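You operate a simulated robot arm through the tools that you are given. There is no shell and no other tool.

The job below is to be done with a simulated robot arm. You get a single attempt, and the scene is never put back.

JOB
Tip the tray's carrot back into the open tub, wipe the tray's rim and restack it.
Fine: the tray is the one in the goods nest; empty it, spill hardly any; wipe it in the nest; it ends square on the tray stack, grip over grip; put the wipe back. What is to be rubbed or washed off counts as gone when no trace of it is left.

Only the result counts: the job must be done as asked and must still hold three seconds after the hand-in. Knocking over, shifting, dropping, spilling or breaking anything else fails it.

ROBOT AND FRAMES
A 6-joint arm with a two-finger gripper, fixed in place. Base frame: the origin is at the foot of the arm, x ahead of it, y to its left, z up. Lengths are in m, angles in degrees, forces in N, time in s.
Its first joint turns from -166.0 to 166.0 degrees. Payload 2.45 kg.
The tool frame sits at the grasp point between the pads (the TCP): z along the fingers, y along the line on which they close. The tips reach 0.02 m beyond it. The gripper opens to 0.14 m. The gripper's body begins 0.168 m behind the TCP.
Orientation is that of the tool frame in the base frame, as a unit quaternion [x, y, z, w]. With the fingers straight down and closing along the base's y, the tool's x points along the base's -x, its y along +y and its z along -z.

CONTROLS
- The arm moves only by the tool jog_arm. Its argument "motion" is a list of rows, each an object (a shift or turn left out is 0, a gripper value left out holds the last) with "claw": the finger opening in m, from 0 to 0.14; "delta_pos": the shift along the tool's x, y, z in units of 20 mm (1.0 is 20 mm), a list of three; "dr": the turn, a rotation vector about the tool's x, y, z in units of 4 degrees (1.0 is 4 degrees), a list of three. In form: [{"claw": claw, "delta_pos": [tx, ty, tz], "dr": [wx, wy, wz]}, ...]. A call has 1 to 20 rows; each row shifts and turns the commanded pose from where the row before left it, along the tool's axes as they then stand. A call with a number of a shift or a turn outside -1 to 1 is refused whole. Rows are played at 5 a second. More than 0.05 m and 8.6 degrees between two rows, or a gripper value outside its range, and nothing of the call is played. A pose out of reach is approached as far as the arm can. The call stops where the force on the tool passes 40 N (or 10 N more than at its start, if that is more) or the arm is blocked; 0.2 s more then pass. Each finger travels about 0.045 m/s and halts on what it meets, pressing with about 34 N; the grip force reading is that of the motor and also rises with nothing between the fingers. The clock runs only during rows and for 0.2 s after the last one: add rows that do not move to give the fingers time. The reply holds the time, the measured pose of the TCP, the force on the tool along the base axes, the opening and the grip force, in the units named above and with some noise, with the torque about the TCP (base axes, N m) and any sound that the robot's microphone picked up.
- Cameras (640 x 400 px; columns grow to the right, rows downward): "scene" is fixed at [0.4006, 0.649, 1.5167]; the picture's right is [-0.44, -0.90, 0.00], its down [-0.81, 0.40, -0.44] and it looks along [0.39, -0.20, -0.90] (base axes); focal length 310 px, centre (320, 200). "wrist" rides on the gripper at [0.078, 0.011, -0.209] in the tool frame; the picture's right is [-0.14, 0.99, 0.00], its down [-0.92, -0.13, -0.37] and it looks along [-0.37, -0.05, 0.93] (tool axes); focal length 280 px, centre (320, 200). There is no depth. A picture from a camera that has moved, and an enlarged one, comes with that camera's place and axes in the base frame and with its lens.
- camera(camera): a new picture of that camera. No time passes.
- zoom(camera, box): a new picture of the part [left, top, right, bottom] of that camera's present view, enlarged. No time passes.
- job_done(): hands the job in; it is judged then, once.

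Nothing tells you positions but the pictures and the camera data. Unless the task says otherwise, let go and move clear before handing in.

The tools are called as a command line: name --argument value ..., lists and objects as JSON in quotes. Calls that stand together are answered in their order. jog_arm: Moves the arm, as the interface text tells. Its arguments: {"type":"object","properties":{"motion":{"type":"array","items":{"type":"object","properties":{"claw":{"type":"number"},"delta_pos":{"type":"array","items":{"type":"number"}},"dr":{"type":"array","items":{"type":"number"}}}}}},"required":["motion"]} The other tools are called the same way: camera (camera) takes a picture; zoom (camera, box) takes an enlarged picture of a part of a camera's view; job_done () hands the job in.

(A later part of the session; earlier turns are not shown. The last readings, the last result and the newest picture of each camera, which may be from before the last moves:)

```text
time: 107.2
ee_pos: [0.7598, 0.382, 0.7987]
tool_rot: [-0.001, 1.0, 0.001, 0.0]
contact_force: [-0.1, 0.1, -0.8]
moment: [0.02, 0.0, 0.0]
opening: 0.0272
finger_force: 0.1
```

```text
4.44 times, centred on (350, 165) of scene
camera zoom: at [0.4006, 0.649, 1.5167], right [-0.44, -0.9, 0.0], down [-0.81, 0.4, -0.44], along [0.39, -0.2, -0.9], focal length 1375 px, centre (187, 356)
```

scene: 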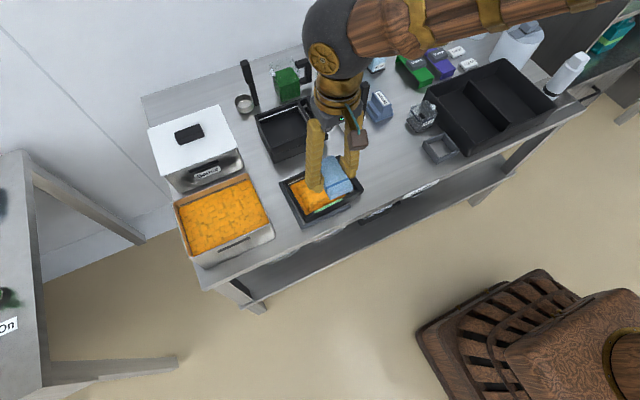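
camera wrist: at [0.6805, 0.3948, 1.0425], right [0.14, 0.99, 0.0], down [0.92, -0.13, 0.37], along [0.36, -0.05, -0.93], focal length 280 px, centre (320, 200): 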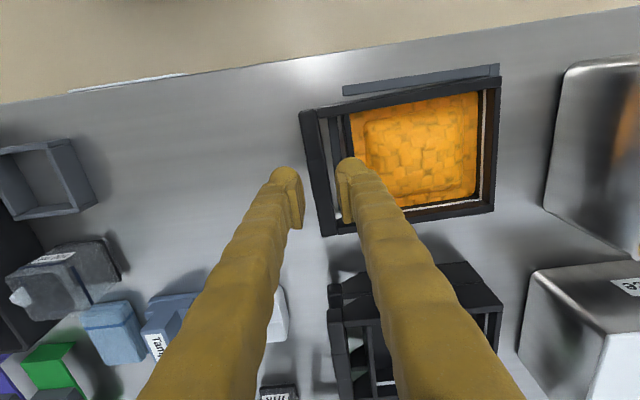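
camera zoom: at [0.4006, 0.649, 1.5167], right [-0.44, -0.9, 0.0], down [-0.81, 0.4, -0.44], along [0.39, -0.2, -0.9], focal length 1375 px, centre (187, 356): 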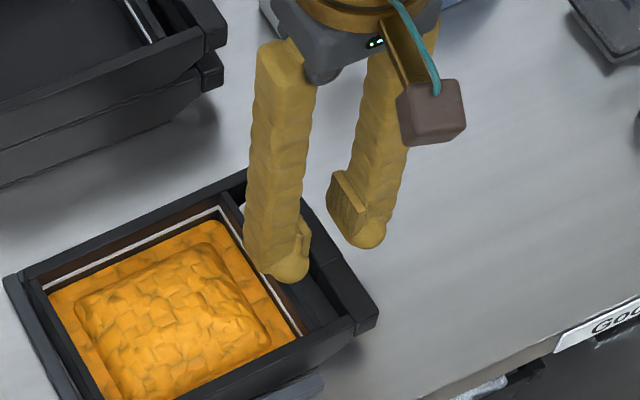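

jog_arm --motion '[{"delta_pos": [0, 0, 0.3]}, {"delta_pos": [0, 0, 0.3]}]'

jog_arm --motion '[{"delta_pos": [0, 0, 0.25]}, {"delta_pos": [0, 0, 0.25]}, {"delta_pos": [0, 0, 0]}]'

zoom --camera "wrist" --box '[260, 100, 400, 230]'

zoom --camera "scene" --box '[300, 120, 400, 210]'

```text
time: 107.7
ee_pos: [0.7585, 0.3833, 0.7974]
tool_rot: [-0.001, 1.0, 0.001, 0.001]
contact_force: [-2.8, -1.6, 10.5]
moment: [0.3, 0.12, 0.1]
opening: 0.0259
finger_force: 0.1
stopped in row 2: the force on the tool passed its limit at 53 N (the readings are from after the stop); the commanded pose is now the measured one
```

```text
time: 108.0
ee_pos: [0.7593, 0.3829, 0.7956]
tool_rot: [0.0, 1.0, 0.001, 0.001]
contact_force: [-3.5, -3.6, 13.5]
moment: [0.36, 0.1, 0.19]
opening: 0.0249
finger_force: 0.1
stopped in row 1: the force on the tool passed its limit at 52 N (the readings are from after the stop); the commanded pose is now the measured one
```

```text
3.08 times, centred on (330, 165) of wrist
camera zoom: at [0.6812, 0.395, 1.0059], right [0.14, 0.99, 0.0], down [0.92, -0.13, 0.37], along [0.37, -0.05, -0.93], focal length 863 px, centre (289, 308)
```

zoom: 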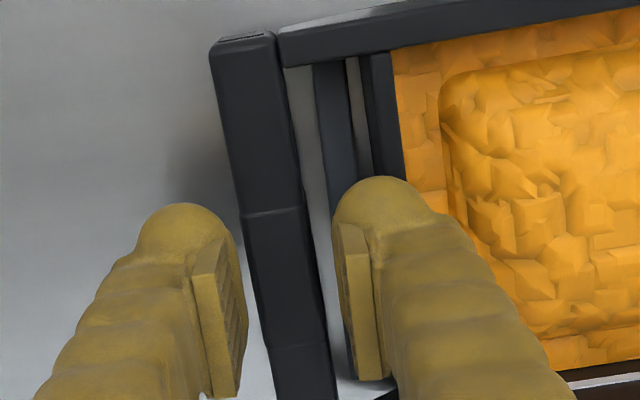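

```text
4.44 times, centred on (350, 165) of scene
camera zoom: at [0.4006, 0.649, 1.5167], right [-0.44, -0.9, 0.0], down [-0.81, 0.4, -0.44], along [0.39, -0.2, -0.9], focal length 1375 px, centre (187, 356)
```

zoom: 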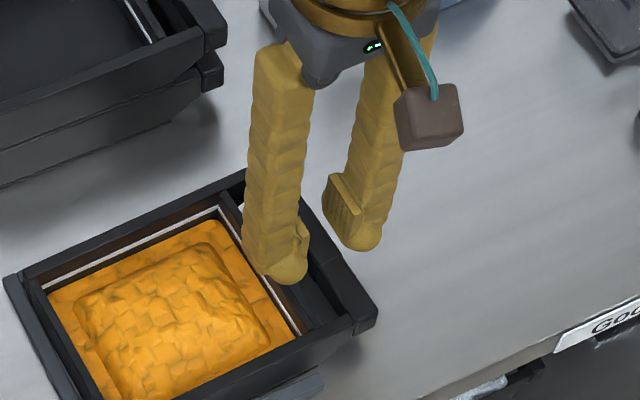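

The inner finger's tip touched the tray's end wall, so the gap is really about 20 mm. I'm lifting off, narrowing the opening to about 22 mm, and re-measuring the alignment.

jog_arm --motion '[{"delta_pos": [0, 0, -0.5]}, {"delta_pos": [0, 0, -0.5]}, {"delta_pos": [0, 0, -0.3], "claw": 0.022}, {"claw": 0.022}, {"claw": 0.022}]'

zoom --camera "wrist" --box '[270, 90, 390, 190]'

zoom --camera "scene" --box '[275, 145, 375, 225]'

```text
time: 109.2
ee_pos: [0.7598, 0.3835, 0.822]
tool_rot: [-0.001, 1.0, 0.003, 0.002]
contact_force: [0.0, 0.2, -0.5]
moment: [-0.03, 0.01, 0.0]
opening: 0.022
finger_force: 0.0
```

```text
4.00 times, centred on (330, 140) of wrist
camera zoom: at [0.6807, 0.3952, 1.0311], right [0.14, 0.99, 0.0], down [0.92, -0.13, 0.37], along [0.37, -0.05, -0.93], focal length 1122 px, centre (280, 440)
```

zoom: 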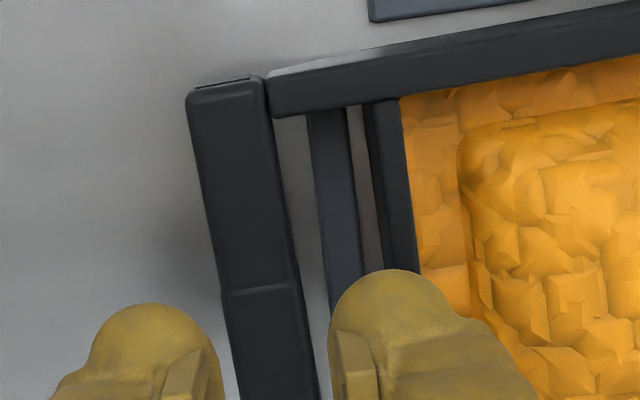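

```text
5.00 times, centred on (325, 185) of scene
camera zoom: at [0.4006, 0.649, 1.5167], right [-0.44, -0.9, 0.0], down [-0.81, 0.4, -0.44], along [0.39, -0.2, -0.9], focal length 1547 px, centre (295, 275)
```

zoom: 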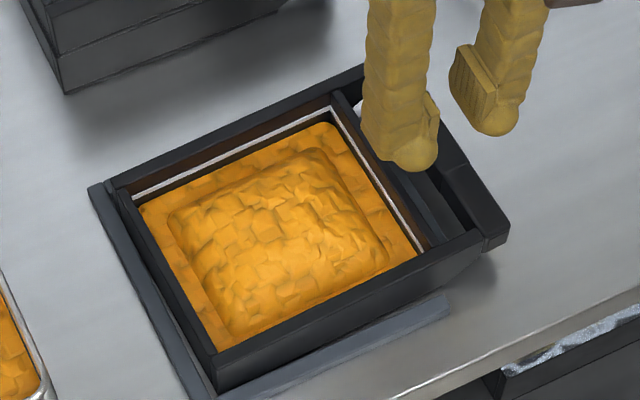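

jog_arm --motion '[{"delta_pos": [0, -0.1, 0], "dr": [0.08, 0.06, 0], "claw": 0.022}, {"delta_pos": [0, 0, 0.4]}, {"delta_pos": [0, 0, 0.4]}, {"delta_pos": [0, 0, 0.2]}, {"delta_pos": [0, 0, 0]}]'

zoom --camera "wrist" --box '[270, 90, 390, 190]'

```text
time: 110.4
ee_pos: [0.7595, 0.3813, 0.8019]
tool_rot: [0.0, 1.0, 0.0, -0.001]
contact_force: [0.5, -0.3, -0.3]
moment: [0.0, 0.03, 0.01]
opening: 0.0217
finger_force: 0.0
```

```text
4.00 times, centred on (330, 140) of wrist
camera zoom: at [0.6815, 0.394, 1.0115], right [0.14, 0.99, 0.0], down [0.92, -0.13, 0.37], along [0.36, -0.05, -0.93], focal length 1122 px, centre (280, 440)
```

zoom: 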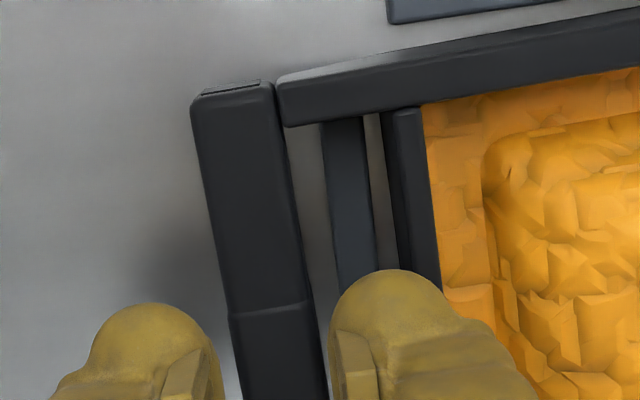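

jog_arm --motion '[{"delta_pos": [0, 0, 0.1]}, {"delta_pos": [0, 0, 0.1]}, {"delta_pos": [0, 0, 0.1]}]'

jog_arm --motion '[{"delta_pos": [0, 0, 0.1]}, {"delta_pos": [0, 0, 0.1]}]'

```text
time: 111.2
ee_pos: [0.7592, 0.3805, 0.7954]
tool_rot: [-0.001, 1.0, -0.001, -0.001]
contact_force: [0.6, 0.2, 0.3]
moment: [0.03, -0.01, 0.03]
opening: 0.0219
finger_force: 0.1
```

```text
time: 111.8
ee_pos: [0.7609, 0.3812, 0.7919]
tool_rot: [-0.001, 1.0, -0.001, -0.001]
contact_force: [-0.3, 0.1, -0.2]
moment: [0.01, 0.02, 0.0]
opening: 0.0218
finger_force: 0.1
```

The finger now passes into the gap without contact. I'm continuing down in small steps.

jog_arm --motion '[{"delta_pos": [0, 0, 0.15]}, {"delta_pos": [0, 0, 0.15]}]'

jog_arm --motion '[{"delta_pos": [0, 0, 0.15]}, {"delta_pos": [0, 0, 0.15]}, {"delta_pos": [0, 0, 0.1]}]'

zoom --camera "scene" --box '[300, 130, 400, 210]'

```text
time: 112.4
ee_pos: [0.7612, 0.3825, 0.7905]
tool_rot: [0.0, 1.0, -0.001, 0.001]
contact_force: [-4.1, -2.3, 15.6]
moment: [0.5, 0.03, 0.19]
opening: 0.021
finger_force: 0.1
stopped in row 2: the force on the tool passed its limit at 48 N (the readings are from after the stop); the commanded pose is now the measured one
```

```text
time: 112.8
ee_pos: [0.7615, 0.3816, 0.7901]
tool_rot: [0.0, 1.0, 0.0, 0.001]
contact_force: [-4.8, -3.5, 15.6]
moment: [0.47, 0.09, 0.17]
opening: 0.0203
finger_force: 0.0
stopped in row 1: the force on the tool passed its limit at 48 N (the readings are from after the stop); the commanded pose is now the measured one
```

```text
5.00 times, centred on (350, 170) of scene
camera zoom: at [0.4006, 0.649, 1.5167], right [-0.44, -0.9, 0.0], down [-0.81, 0.4, -0.44], along [0.39, -0.2, -0.9], focal length 1547 px, centre (170, 350)
```

zoom: 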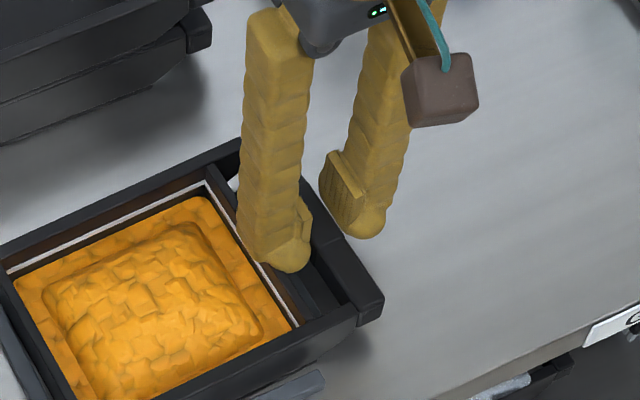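

The finger's rounded outer side is brushing the tray's end wall, so the gap leaves very little play. I'll rise a few millimetres and close on the bar at this shallow depth. That gives me the bar's true width and centres the fingers on it.

jog_arm --motion '[{"delta_pos": [0, 0, -0.12]}, {"delta_pos": [0, 0, 0], "claw": 0.022}, {"delta_pos": [0, 0, 0]}]'

jog_arm --motion '[{"claw": 0.015}, {"claw": 0.015}, {"claw": 0.015}]'

zoom --camera "wrist" --box '[270, 100, 390, 200]'

```text
time: 113.6
ee_pos: [0.762, 0.3825, 0.7888]
tool_rot: [-0.001, 1.0, 0.0, 0.001]
contact_force: [0.4, 0.2, -0.4]
moment: [0.03, 0.03, -0.01]
opening: 0.0218
finger_force: 0.0
```

```text
time: 114.4
ee_pos: [0.7611, 0.3826, 0.79]
tool_rot: [0.0, 1.0, -0.001, 0.0]
contact_force: [0.5, -3.7, 6.5]
moment: [0.01, 0.06, 0.0]
opening: 0.0148
finger_force: 0.0
```

```text
4.00 times, centred on (330, 150) of wrist
camera zoom: at [0.6822, 0.3947, 1.0001], right [0.14, 0.99, 0.0], down [0.92, -0.13, 0.37], along [0.37, -0.05, -0.93], focal length 1122 px, centre (280, 400)
```

zoom: 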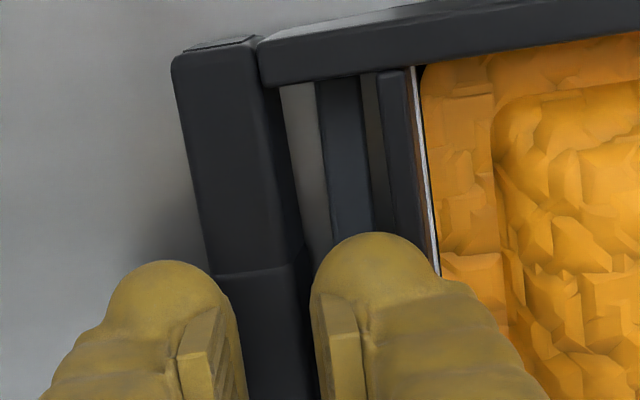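

zoom --camera "scene" --box '[265, 135, 385, 225]'

camera --camera "wrist"

```text
4.44 times, centred on (325, 180) of scene
camera zoom: at [0.4006, 0.649, 1.5167], right [-0.44, -0.9, 0.0], down [-0.81, 0.4, -0.44], along [0.39, -0.2, -0.9], focal length 1375 px, centre (298, 289)
```

zoom: 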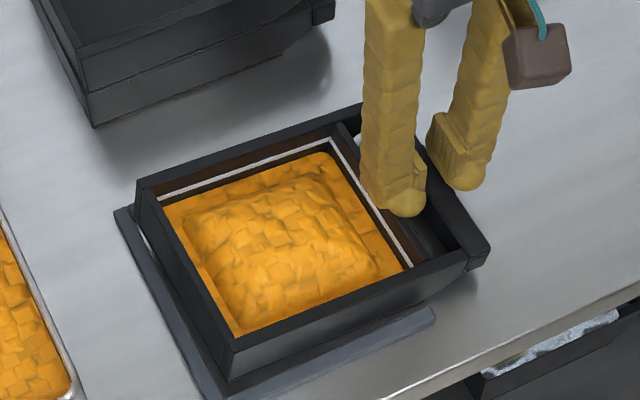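

```text
taken
camera wrist: at [0.6822, 0.3947, 1.0001], right [0.14, 0.99, 0.0], down [0.92, -0.13, 0.37], along [0.37, -0.05, -0.93], focal length 280 px, centre (320, 200)
```

wrist: 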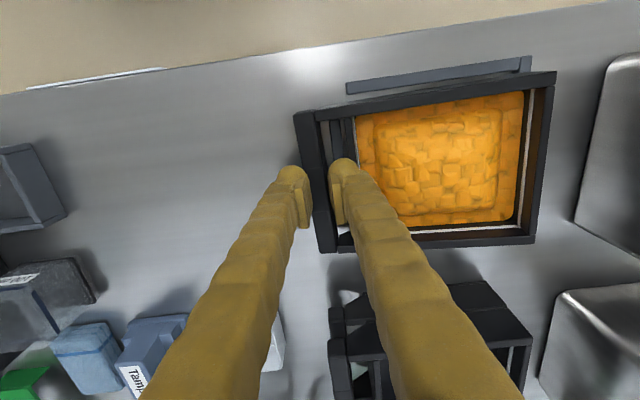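

The tray's far end has been tipped up. The fingers closed on the bar's top edge and pushed it down rather than straddling it. I'm raising the hand slowly so the tray settles back gently.

jog_arm --motion '[{"delta_pos": [0, 0, -0.05]}, {"delta_pos": [0, 0, -0.05]}, {"delta_pos": [0, 0, -0.05]}, {"delta_pos": [0, 0, -0.05]}]'

zoom --camera "scene" --box '[265, 135, 385, 225]'

```text
time: 115.4
ee_pos: [0.7604, 0.3825, 0.7944]
tool_rot: [-0.001, 1.0, 0.0, 0.0]
contact_force: [1.2, 0.1, -0.5]
moment: [0.0, 0.0, 0.03]
opening: 0.0151
finger_force: 0.0
```

```text
4.44 times, centred on (325, 180) of scene
camera zoom: at [0.4006, 0.649, 1.5167], right [-0.44, -0.9, 0.0], down [-0.81, 0.4, -0.44], along [0.39, -0.2, -0.9], focal length 1375 px, centre (298, 289)
```

zoom: 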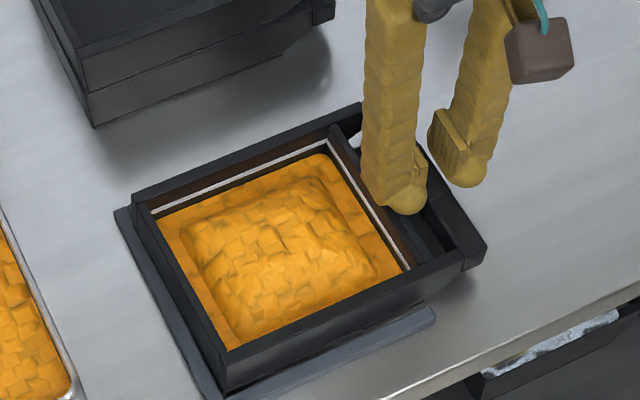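

jog_arm --motion '[{"delta_pos": [0, 0, -0.1]}, {"delta_pos": [0, 0, -0.2]}, {"delta_pos": [0, 0, -0.5]}, {"delta_pos": [0, 0, -1]}, {"delta_pos": [0, -1, -1]}, {"delta_pos": [0, -1, -1]}, {"delta_pos": [0, -1, -1]}, {"delta_pos": [0, -1, -1]}]'

zoom --camera "scene" --box '[265, 135, 385, 225]'

camera --camera "wrist"

```text
time: 117.2
ee_pos: [0.7593, 0.2998, 0.9117]
tool_rot: [0.0, 1.0, 0.0, 0.0]
contact_force: [0.4, 0.2, 0.1]
moment: [0.05, 0.02, 0.01]
opening: 0.0151
finger_force: 0.0
```

```text
4.44 times, centred on (325, 180) of scene
camera zoom: at [0.4006, 0.649, 1.5167], right [-0.44, -0.9, 0.0], down [-0.81, 0.4, -0.44], along [0.39, -0.2, -0.9], focal length 1375 px, centre (298, 289)
```

zoom: 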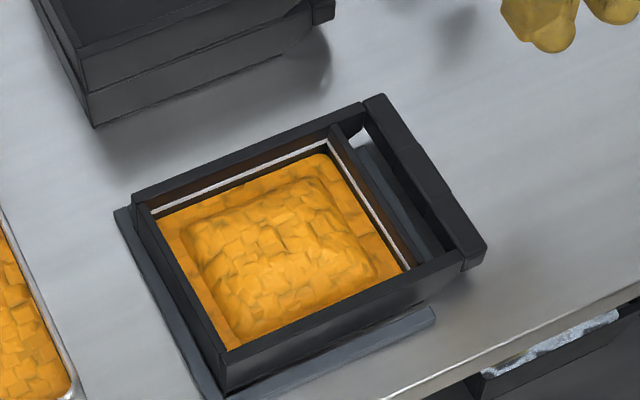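

```text
taken
camera wrist: at [0.6819, 0.3135, 1.1208], right [0.14, 0.99, 0.0], down [0.92, -0.13, 0.37], along [0.37, -0.05, -0.93], focal length 280 px, centre (320, 200)
```

wrist: 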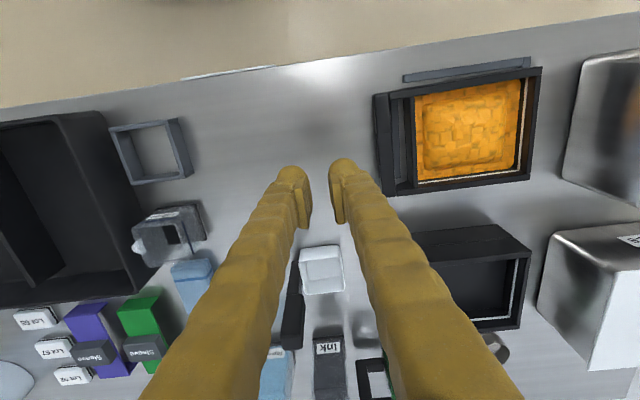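

zoom --camera "wrist" --box '[360, 45, 560, 205]'

zoom --camera "scene" --box '[270, 165, 340, 215]'

zoom --camera "scene" --box '[325, 150, 380, 200]'

```text
2.50 times, centred on (460, 125) of wrist
camera zoom: at [0.6819, 0.3135, 1.1208], right [0.14, 0.99, 0.0], down [0.92, -0.13, 0.37], along [0.37, -0.05, -0.93], focal length 701 px, centre (-30, 388)
```

zoom: 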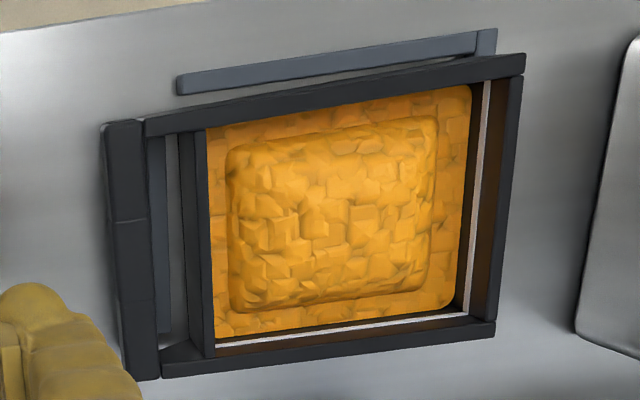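

```text
8.00 times, centred on (305, 190) of scene
camera zoom: at [0.4006, 0.649, 1.5167], right [-0.44, -0.9, 0.0], down [-0.81, 0.4, -0.44], along [0.39, -0.2, -0.9], focal length 2476 px, centre (440, 280)
```

zoom: 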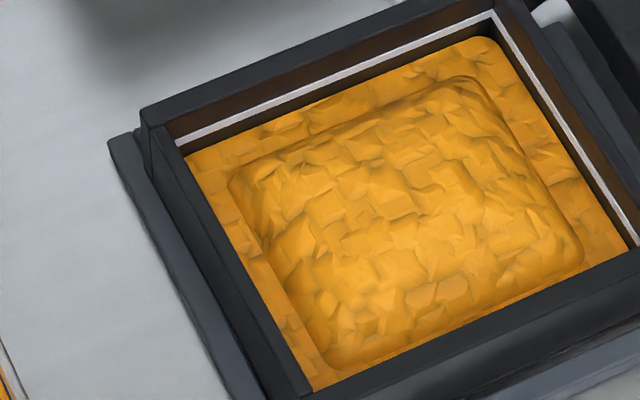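

```text
8.00 times, centred on (352, 175) of scene
camera zoom: at [0.4006, 0.649, 1.5167], right [-0.44, -0.9, 0.0], down [-0.81, 0.4, -0.44], along [0.39, -0.2, -0.9], focal length 2476 px, centre (60, 400)
```

zoom: 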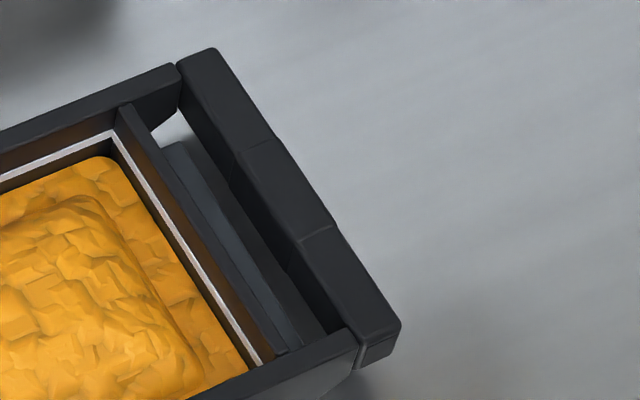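

The tray still holds all its carrot, but its far end now rests on the nest's low +y border. That's fine because I'm about to lift it. The gap behind the bar is too tight for these fingers, so I'll carry the full tray by gripping across its body (about 0.12 m wide) at its balance point. First I'm testing, empty-handed, how far out over the tub the arm reaches.

jog_arm --motion '[{"delta_pos": [0, 0, -1]}, {"delta_pos": [0, 0, -1]}, {"delta_pos": [0, 0, -1]}, {"delta_pos": [0, 1, -1], "claw": 0.139}, {"delta_pos": [0, 1, 0]}, {"delta_pos": [0, 1, 0]}, {"delta_pos": [0, 1, 0]}, {"delta_pos": [0, 1, 0]}, {"delta_pos": [0, 1, 0]}, {"delta_pos": [0, 1, 0]}, {"delta_pos": [0, 1, 0]}, {"delta_pos": [0, 1, 0]}, {"delta_pos": [0, 1, 0]}, {"delta_pos": [0, 1, 0]}, {"delta_pos": [0, 1, 0]}, {"delta_pos": [0, 1, 0]}, {"delta_pos": [0, 1, 0]}, {"delta_pos": [0, 1, 0]}, {"delta_pos": [0, 1, 0]}]'

jog_arm --motion '[{"delta_pos": [0, 1, 0]}, {"delta_pos": [0, 1, 0]}, {"delta_pos": [0, 1, 0]}, {"delta_pos": [0, 1, 0]}, {"delta_pos": [0, 1, 0]}, {"delta_pos": [0, 0.5, 0]}, {"delta_pos": [0, 0, 0]}]'

```text
time: 121.2
ee_pos: [0.7594, 0.6234, 0.9914]
tool_rot: [-0.001, 1.0, 0.0, 0.002]
contact_force: [0.4, 0.6, -0.5]
moment: [0.0, 0.0, -0.01]
opening: 0.1389
finger_force: 0.2
```

```text
time: 122.8
ee_pos: [0.7585, 0.7324, 0.9916]
tool_rot: [-0.001, 1.0, 0.0, 0.001]
contact_force: [-0.2, 0.0, 0.1]
moment: [0.01, 0.0, 0.01]
opening: 0.139
finger_force: 0.1
```

Tool-down reaches (0.76, 0.73), which is better than expected. I'm testing a little farther out and lower over the tub.

jog_arm --motion '[{"delta_pos": [-0.8, 0, 0]}, {"delta_pos": [0, 0, 1]}, {"delta_pos": [0, 0, 1]}, {"delta_pos": [0, 0, 1]}, {"delta_pos": [0, 0, 0]}]'

camera --camera "wrist"

camera --camera "scene"

```text
time: 124.0
ee_pos: [0.7745, 0.7328, 0.9317]
tool_rot: [-0.002, 1.0, 0.001, 0.001]
contact_force: [-0.1, -0.9, 0.2]
moment: [-0.01, 0.02, 0.0]
opening: 0.1393
finger_force: 0.0
```

```text
taken
camera wrist: at [0.6958, 0.7446, 1.1414], right [0.14, 0.99, 0.0], down [0.92, -0.13, 0.37], along [0.37, -0.05, -0.93], focal length 280 px, centre (320, 200)
```

wrist: 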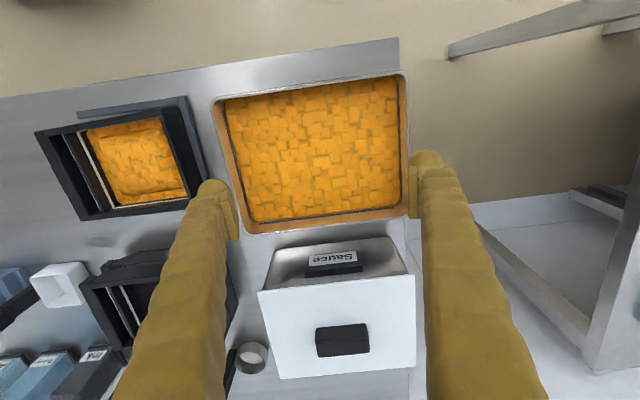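

```text
taken
```

scene: 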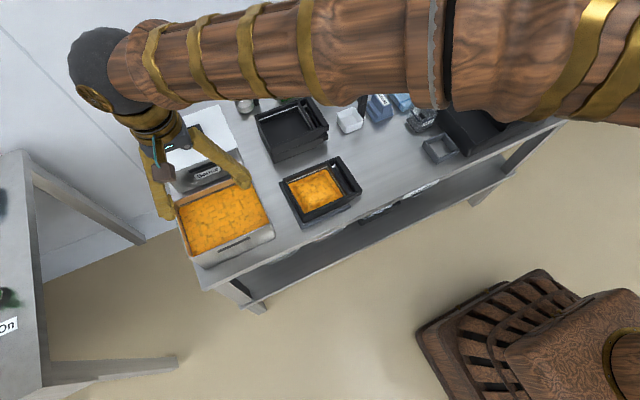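

Tool-down even reaches (0.775, 0.733, 0.93), so I can hold the tray level over the tub before tipping. I'm going back above the nest and turning the hand 90° so the fingers straddle the tray's long sides.

jog_arm --motion '[{"delta_pos": [0, 0, -1]}, {"delta_pos": [0, 0, -1]}, {"delta_pos": [0, 0, -1]}, {"delta_pos": [0.7, -1, -0.5]}, {"delta_pos": [0, -1, 0]}, {"delta_pos": [0, -1, 0]}, {"delta_pos": [0, -1, 0]}, {"delta_pos": [0, -1, 0]}, {"delta_pos": [0, -1, 0]}, {"delta_pos": [0, -1, 0]}, {"delta_pos": [0, -1, 0]}, {"delta_pos": [0, -1, 0]}, {"delta_pos": [0, -1, 0]}, {"delta_pos": [0, -1, 0]}, {"delta_pos": [0, -1, 0]}, {"delta_pos": [0, -0.6, 0]}]'

jog_arm --motion '[{"dr": [0, 0, 1]}, {"dr": [0, 0, 1]}, {"dr": [0, 0, 1]}, {"dr": [0, 0, 1]}, {"dr": [0, 0, 1]}, {"dr": [0, 0, 1]}, {"dr": [0, 0, 1]}, {"dr": [0, 0, 1]}, {"dr": [0, 0, 1]}, {"dr": [0, 0, 1]}, {"dr": [0, 0, 1]}, {"dr": [0, 0, 1]}, {"dr": [0, 0, 1]}, {"dr": [0, 0, 1]}, {"dr": [0, 0, 1]}, {"dr": [0, 0, 1]}, {"dr": [0, 0, 1]}, {"dr": [0, 0, 1]}, {"dr": [0, 0, 1]}, {"dr": [0, 0, 1]}]'

jog_arm --motion '[{"dr": [0, 0, 1]}, {"dr": [0, 0, 1]}, {"dr": [0, 0, 0.5]}, {"dr": [0, 0, 0]}]'

camera --camera "wrist"

camera --camera "scene"

```text
time: 127.4
ee_pos: [0.7643, 0.4812, 1.0011]
tool_rot: [-0.002, 1.0, 0.0, 0.002]
contact_force: [0.4, 0.3, -0.2]
moment: [0.01, 0.01, -0.03]
opening: 0.139
finger_force: 0.1
```

```text
time: 131.6
ee_pos: [0.7619, 0.4799, 1.0022]
tool_rot: [0.642, 0.767, 0.001, 0.0]
contact_force: [0.8, -0.2, -0.1]
moment: [0.0, -0.03, -0.02]
opening: 0.139
finger_force: 0.0
```

```text
time: 132.6
ee_pos: [0.7629, 0.4809, 0.9991]
tool_rot: [0.706, 0.708, 0.001, 0.0]
contact_force: [0.3, 0.4, 0.6]
moment: [0.01, 0.01, 0.02]
opening: 0.1389
finger_force: 0.1
```

```text
taken
camera wrist: at [0.7725, 0.5597, 1.2104], right [0.99, -0.14, 0.0], down [-0.13, -0.92, 0.37], along [-0.05, -0.36, -0.93], focal length 280 px, centre (320, 200)
```

wrist: 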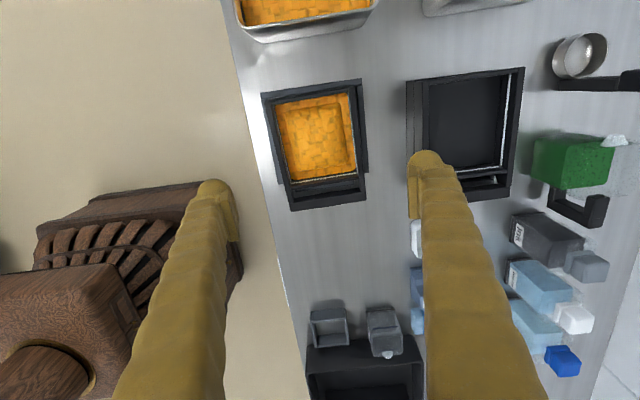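

```text
taken
```

scene: 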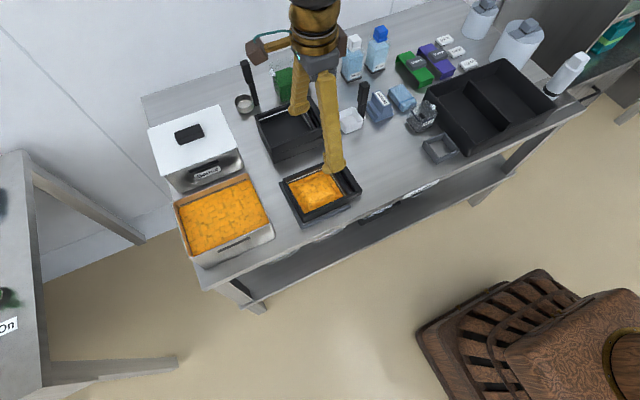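

zoom --camera "wrist" --box '[250, 70, 390, 215]'

zoom --camera "wrist" --box '[390, 50, 540, 215]'

```text
2.76 times, centred on (320, 142) of wrist
camera zoom: at [0.7725, 0.5597, 1.2104], right [0.99, -0.14, 0.0], down [-0.13, -0.92, 0.37], along [-0.05, -0.36, -0.93], focal length 774 px, centre (320, 359)
```

zoom: 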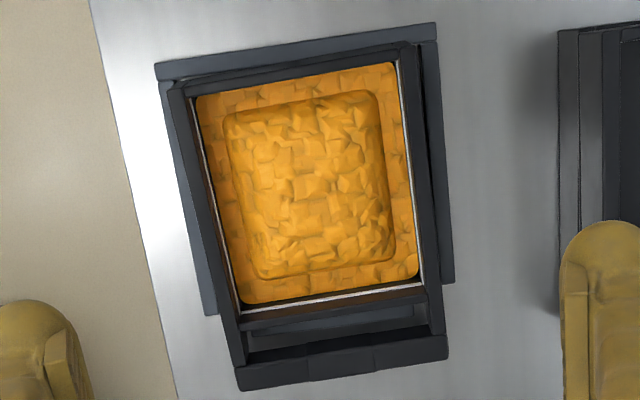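

```text
2.42 times, centred on (465, 132) of wrist
camera zoom: at [0.7725, 0.5597, 1.2104], right [0.99, -0.14, 0.0], down [-0.13, -0.92, 0.37], along [-0.05, -0.36, -0.93], focal length 680 px, centre (-32, 364)
```

zoom: 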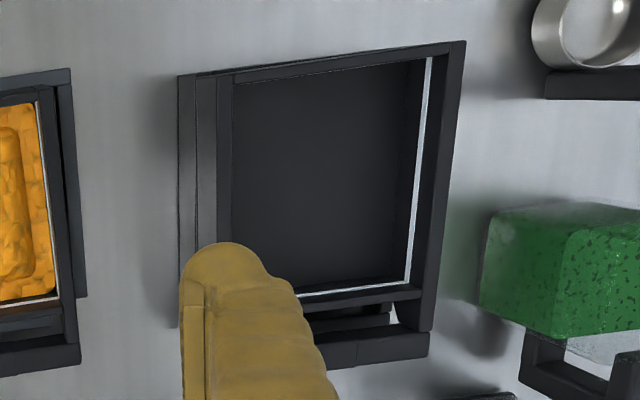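

The tray measures about 0.128 m across (x 0.694–0.8225) with a slight yaw of roughly 2°. I'm centring on it, opening fully, matching the yaw, and descending partway.

jog_arm --motion '[{"delta_pos": [-0.1, -0.22, 0.5], "claw": 0.14, "dr": [0, 0, -0.4]}, {"delta_pos": [0, 0, 1]}, {"delta_pos": [0, 0, 1]}, {"delta_pos": [0, 0, 1]}, {"delta_pos": [0, 0, 1]}, {"delta_pos": [0, 0, 1]}, {"delta_pos": [0, 0, 1]}, {"delta_pos": [0, 0, 0.5]}, {"delta_pos": [0, 0, 0]}]'

camera --camera "wrist"

zoom --camera "scene" --box '[265, 130, 385, 225]'

```text
time: 134.6
ee_pos: [0.7582, 0.4787, 0.8609]
tool_rot: [0.697, 0.717, 0.0, 0.001]
contact_force: [0.0, -0.1, 0.2]
moment: [-0.02, 0.0, 0.02]
opening: 0.14
finger_force: 0.1
```

```text
taken
camera wrist: at [0.7666, 0.559, 1.0712], right [0.99, -0.11, 0.0], down [-0.1, -0.92, 0.37], along [-0.04, -0.37, -0.93], focal length 280 px, centre (320, 200)
```

wrist: 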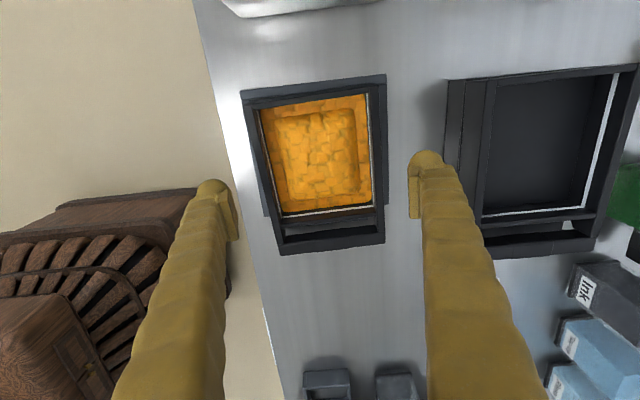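

```text
4.21 times, centred on (325, 178) of scene
camera zoom: at [0.4006, 0.649, 1.5167], right [-0.44, -0.9, 0.0], down [-0.81, 0.4, -0.44], along [0.39, -0.2, -0.9], focal length 1303 px, centre (299, 295)
```

zoom: 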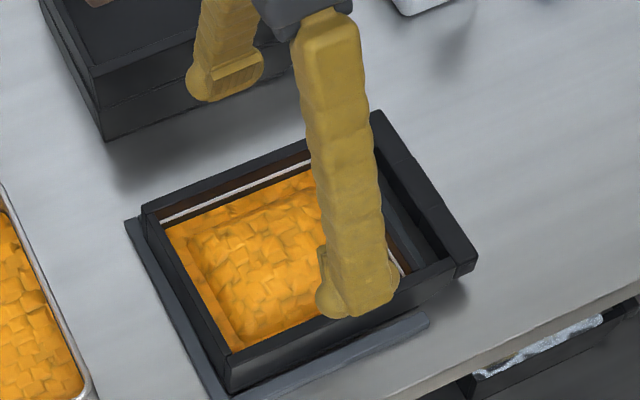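

zoom --camera "wrist" --box '[195, 60, 445, 260]'

```text
2.00 times, centred on (320, 160) of wrist
camera zoom: at [0.7666, 0.559, 1.0712], right [0.99, -0.11, 0.0], down [-0.1, -0.92, 0.37], along [-0.04, -0.37, -0.93], focal length 561 px, centre (320, 280)
```

zoom: 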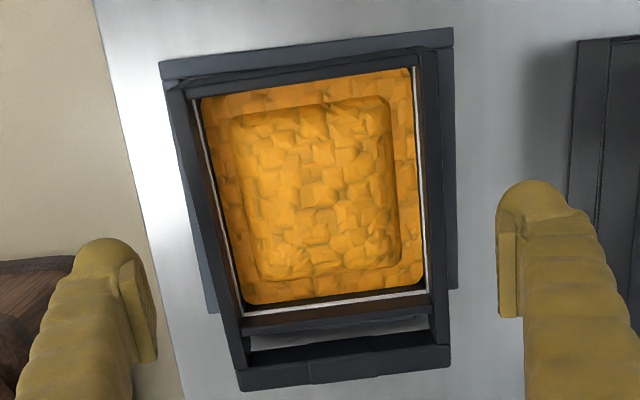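

The fingers are centred over the tray with about 5 mm clearance per side. I'm going down slowly and checking force.

jog_arm --motion '[{"delta_pos": [0, 0, 1]}, {"delta_pos": [0, 0, 1]}, {"delta_pos": [0, 0, 0.5]}, {"delta_pos": [0, 0, 0.2]}, {"delta_pos": [0, 0, 0]}]'

jog_arm --motion '[{"delta_pos": [0, 0, 0.2]}, {"delta_pos": [0, 0, 0.2]}, {"delta_pos": [0, 0, 0.2]}]'

jog_arm --motion '[{"delta_pos": [0, 0, 0.2]}, {"delta_pos": [0, 0, 0.2]}, {"delta_pos": [0, 0, 0.2]}]'

zoom --camera "scene" --box '[265, 130, 385, 225]'

zoom --camera "wrist" --box '[195, 60, 445, 260]'

```text
time: 135.8
ee_pos: [0.7572, 0.4789, 0.8069]
tool_rot: [0.697, 0.718, 0.0, 0.0]
contact_force: [0.5, -0.1, -0.3]
moment: [0.0, 0.01, -0.01]
opening: 0.1401
finger_force: 0.1
```

```text
time: 136.6
ee_pos: [0.7572, 0.4788, 0.7965]
tool_rot: [0.697, 0.717, 0.002, 0.001]
contact_force: [-0.3, -0.1, -0.3]
moment: [0.0, -0.02, 0.0]
opening: 0.1399
finger_force: 0.2
```

```text
time: 137.4
ee_pos: [0.7572, 0.4789, 0.7831]
tool_rot: [0.696, 0.718, 0.001, 0.001]
contact_force: [-0.8, -0.2, 0.2]
moment: [0.01, 0.01, 0.02]
opening: 0.14
finger_force: 0.1
```

```text
4.21 times, centred on (325, 178) of scene
camera zoom: at [0.4006, 0.649, 1.5167], right [-0.44, -0.9, 0.0], down [-0.81, 0.4, -0.44], along [0.39, -0.2, -0.9], focal length 1303 px, centre (299, 295)
```

zoom: 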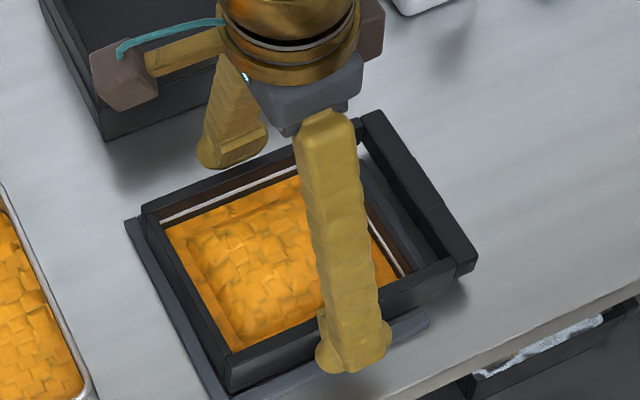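

```text
2.00 times, centred on (320, 160) of wrist
camera zoom: at [0.7661, 0.5585, 0.9922], right [0.99, -0.11, 0.0], down [-0.1, -0.92, 0.37], along [-0.04, -0.37, -0.93], focal length 561 px, centre (320, 280)
```

zoom: 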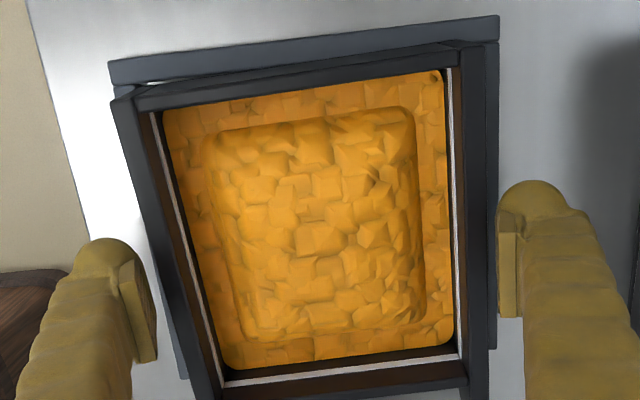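

jog_arm --motion '[{"delta_pos": [0, 0, 0.1]}, {"delta_pos": [0, 0, 0.1]}, {"delta_pos": [0, 0, 0.1]}, {"delta_pos": [0, 0, 0]}]'

```text
time: 138.4
ee_pos: [0.7566, 0.4781, 0.7767]
tool_rot: [0.697, 0.717, 0.001, 0.0]
contact_force: [-0.3, -0.1, 0.3]
moment: [-0.01, -0.03, -0.01]
opening: 0.1399
finger_force: 0.0
```

jog_arm --motion '[{"claw": 0.136}, {"claw": 0.133}, {"claw": 0.13}, {"claw": 0.127}, {"claw": 0.12}, {"claw": 0.115}]'

zoom --camera "wrist" --box '[195, 60, 445, 260]'

zoom --camera "scene" --box '[265, 130, 385, 225]'

```text
time: 139.8
ee_pos: [0.7589, 0.4793, 0.7769]
tool_rot: [0.697, 0.717, 0.0, 0.001]
contact_force: [1.8, -0.5, 2.6]
moment: [0.05, -0.02, -0.2]
opening: 0.1318
finger_force: 34.1
```

```text
2.00 times, centred on (320, 160) of wrist
camera zoom: at [0.7661, 0.5581, 0.9873], right [0.99, -0.11, 0.0], down [-0.1, -0.92, 0.37], along [-0.04, -0.37, -0.93], focal length 561 px, centre (320, 280)
```

zoom: 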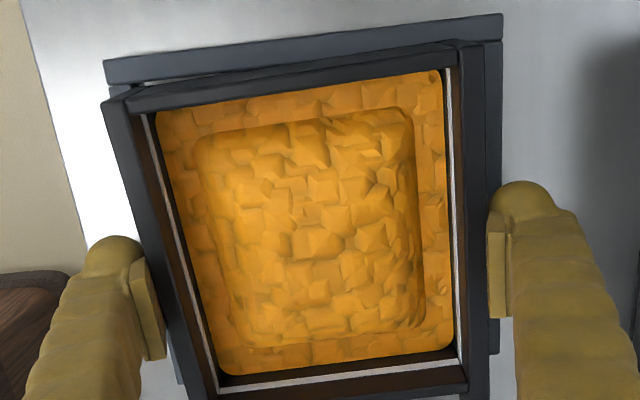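

```text
4.21 times, centred on (325, 178) of scene
camera zoom: at [0.4006, 0.649, 1.5167], right [-0.44, -0.9, 0.0], down [-0.81, 0.4, -0.44], along [0.39, -0.2, -0.9], focal length 1303 px, centre (299, 295)
```

zoom: 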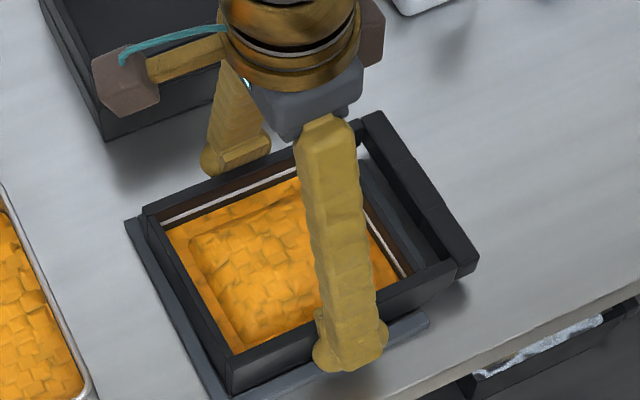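

The tray is gripped across its body (131.8 mm, 34 N). I'm lifting gently and reading the weight.

jog_arm --motion '[{"delta_pos": [0, 0, -0.1]}, {"delta_pos": [0, 0, -0.2]}, {"delta_pos": [0, 0, -0.3]}, {"delta_pos": [0, 0, -0.3]}, {"delta_pos": [0, 0, -0.3]}, {"delta_pos": [0, 0, 0]}]'

zoom --camera "scene" --box '[265, 120, 385, 225]'

zoom --camera "wrist" --box '[195, 60, 445, 260]'

```text
time: 141.2
ee_pos: [0.7582, 0.4788, 0.801]
tool_rot: [0.697, 0.718, 0.001, 0.0]
contact_force: [0.2, -0.8, -2.3]
moment: [0.02, 0.02, -0.01]
opening: 0.1319
finger_force: 34.0
```

```text
3.81 times, centred on (325, 172) of scene
camera zoom: at [0.4006, 0.649, 1.5167], right [-0.44, -0.9, 0.0], down [-0.81, 0.4, -0.44], along [0.39, -0.2, -0.9], focal length 1179 px, centre (301, 305)
```

zoom: 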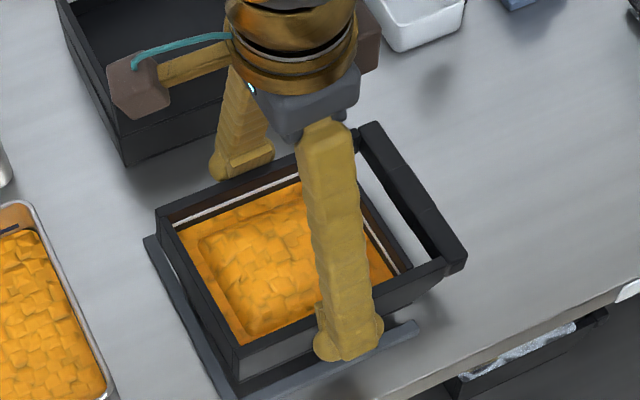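

```text
2.00 times, centred on (320, 160) of wrist
camera zoom: at [0.7661, 0.5585, 1.0102], right [0.99, -0.11, 0.0], down [-0.1, -0.92, 0.37], along [-0.04, -0.37, -0.93], focal length 561 px, centre (320, 280)
```

zoom: 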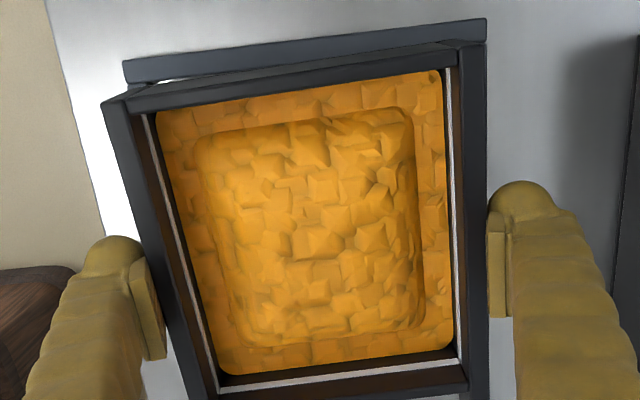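

The loaded tray is light (roughly 0.3 kg) and hangs steady in the grip. I'm raising it clear of everything.

jog_arm --motion '[{"delta_pos": [0, 0, -0.4]}, {"delta_pos": [0, 0, -0.7]}, {"delta_pos": [0, 0, -1]}, {"delta_pos": [0, 0, -1]}, {"delta_pos": [0, 0, -1]}, {"delta_pos": [0, 0, -1]}, {"delta_pos": [0, 0, -1]}, {"delta_pos": [0, 0, -1]}, {"delta_pos": [0, 0, -0.7]}, {"delta_pos": [0, 0, -0.3]}]'

camera --camera "scene"

camera --camera "wrist"

```text
time: 143.4
ee_pos: [0.7587, 0.4783, 0.963]
tool_rot: [0.696, 0.718, 0.001, 0.0]
contact_force: [0.5, -0.9, -0.9]
moment: [0.0, 0.02, -0.01]
opening: 0.1316
finger_force: 33.7
```

```text
taken
```

scene: 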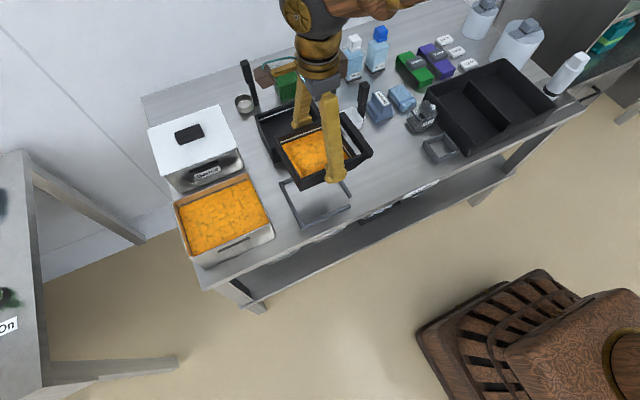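

```text
taken
camera wrist: at [0.7653, 0.5577, 1.1724], right [0.99, -0.11, 0.0], down [-0.1, -0.92, 0.37], along [-0.04, -0.37, -0.93], focal length 280 px, centre (320, 200)
```

wrist: 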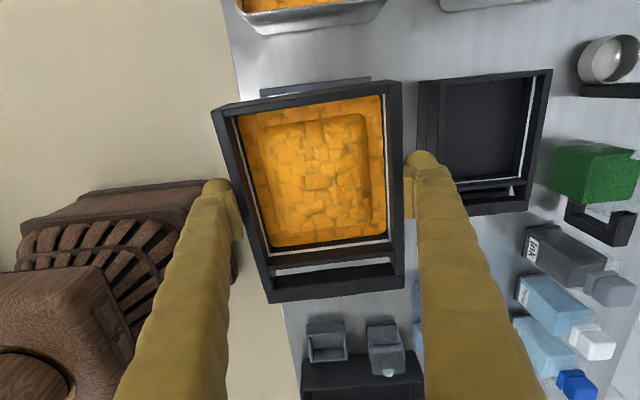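

The tray is up with nothing spilled, and the empty nest is visible. I'm taking its measurements for the return.

zoom --camera "scene" --box '[265, 150, 385, 240]'

zoom --camera "scene" --box '[260, 110, 390, 200]'

```text
4.44 times, centred on (325, 195) of scene
camera zoom: at [0.4006, 0.649, 1.5167], right [-0.44, -0.9, 0.0], down [-0.81, 0.4, -0.44], along [0.39, -0.2, -0.9], focal length 1375 px, centre (298, 222)
```

zoom: 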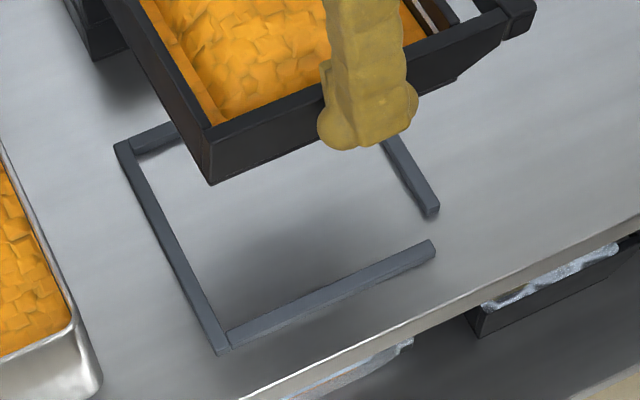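

```text
4.44 times, centred on (325, 155) of scene
camera zoom: at [0.4006, 0.649, 1.5167], right [-0.44, -0.9, 0.0], down [-0.81, 0.4, -0.44], along [0.39, -0.2, -0.9], focal length 1375 px, centre (298, 400)
```

zoom: 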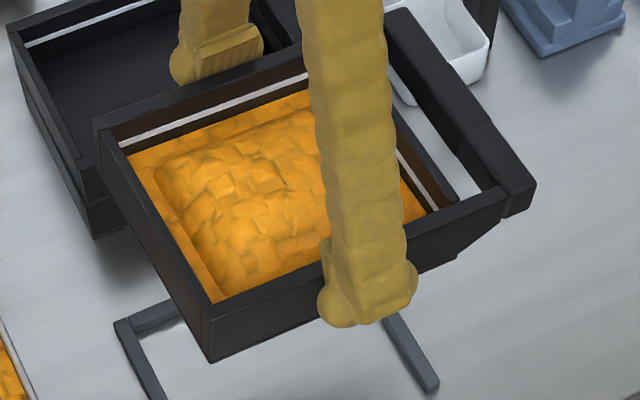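

Next I'm rotating the level tray 90° so its clean plain end faces the robot, away from the grip.

jog_arm --motion '[{"dr": [0, 0, -0.4]}, {"dr": [0, 0, -0.8]}, {"dr": [0, 0, -1]}, {"dr": [0, 0, -1]}, {"dr": [0, 0, -1]}, {"dr": [0, 0, -1]}, {"dr": [0, 0, -1]}, {"dr": [0, 0, -1]}, {"dr": [0, 0, -1]}, {"dr": [0, 0, -1]}, {"dr": [0, 0, -1]}, {"dr": [0, 0, -1]}, {"dr": [0, 0, -1]}, {"dr": [0, 0, -1]}, {"dr": [0, 0, -1]}, {"dr": [0, 0, -1]}, {"dr": [0, 0, -1]}, {"dr": [0, 0, -1]}, {"dr": [0, 0, -1]}, {"dr": [0, 0, -1]}]'

jog_arm --motion '[{"dr": [0, 0, -1]}, {"dr": [0, 0, -1]}, {"dr": [0, 0, -0.6]}, {"dr": [0, 0, -0.3]}, {"dr": [0, 0, 0]}]'

camera --camera "scene"

```text
time: 147.6
ee_pos: [0.7577, 0.4785, 0.964]
tool_rot: [0.099, 0.995, 0.0, 0.001]
contact_force: [0.1, 0.4, -0.8]
moment: [0.01, -0.01, -0.02]
opening: 0.1313
finger_force: 33.7
```

```text
time: 148.8
ee_pos: [0.7574, 0.4787, 0.9635]
tool_rot: [-0.001, 1.0, -0.001, 0.002]
contact_force: [0.1, 0.2, -2.8]
moment: [-0.01, -0.01, 0.0]
opening: 0.1314
finger_force: 34.0
```

```text
taken
```

scene: 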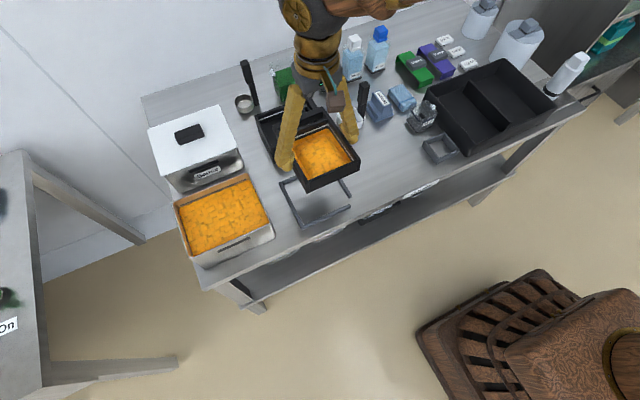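

The tray is level, with its plain end toward the robot. I'm moving it over the open tub, keeping it level.

jog_arm --motion '[{"delta_pos": [0, 0.3, 0]}, {"delta_pos": [0, 0.7, 0]}, {"delta_pos": [-0.1, 1, 0]}, {"delta_pos": [-0.1, 1, 0]}, {"delta_pos": [-0.1, 1, 0]}, {"delta_pos": [-0.1, 1, 0]}, {"delta_pos": [-0.1, 1, 0]}, {"delta_pos": [-0.15, 1, 0]}, {"delta_pos": [-0.15, 1, 0]}, {"delta_pos": [-0.15, 1, 0]}, {"delta_pos": [-0.15, 1, 0]}, {"delta_pos": [-0.15, 1, 0]}, {"delta_pos": [-0.15, 0.8, 0]}, {"delta_pos": [-0.15, 0.5, 0]}, {"delta_pos": [-0.1, 0.3, 0]}, {"delta_pos": [0, 0, 0]}]'

camera --camera "scene"

camera --camera "wrist"

```text
time: 152.2
ee_pos: [0.7903, 0.7295, 0.9635]
tool_rot: [-0.001, 1.0, 0.0, 0.001]
contact_force: [-0.6, 0.1, -1.6]
moment: [0.01, 0.01, 0.02]
opening: 0.131
finger_force: 34.1
```

```text
taken
```

scene: 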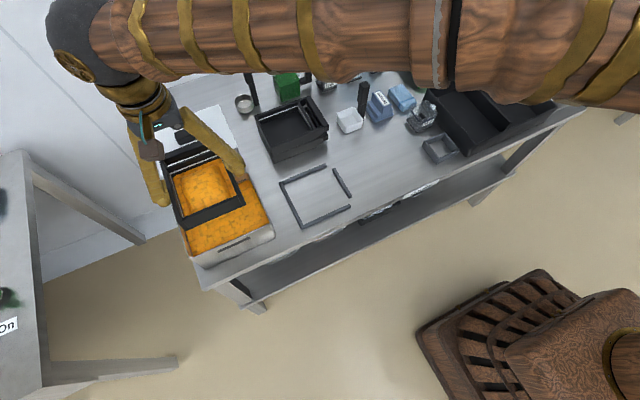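

```text
taken
camera wrist: at [0.7114, 0.7425, 1.1729], right [0.14, 0.99, 0.0], down [0.92, -0.13, 0.37], along [0.37, -0.05, -0.93], focal length 280 px, centre (320, 200)
```

wrist: 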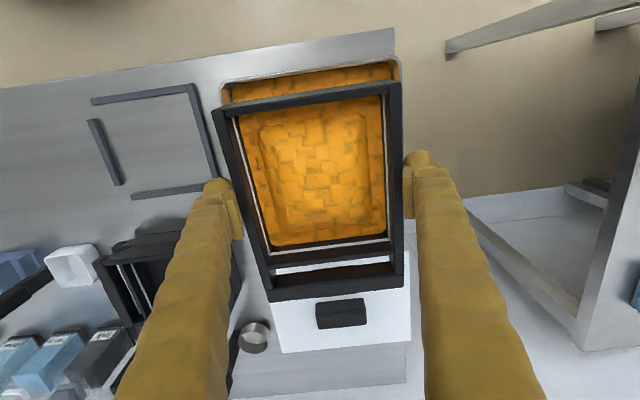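

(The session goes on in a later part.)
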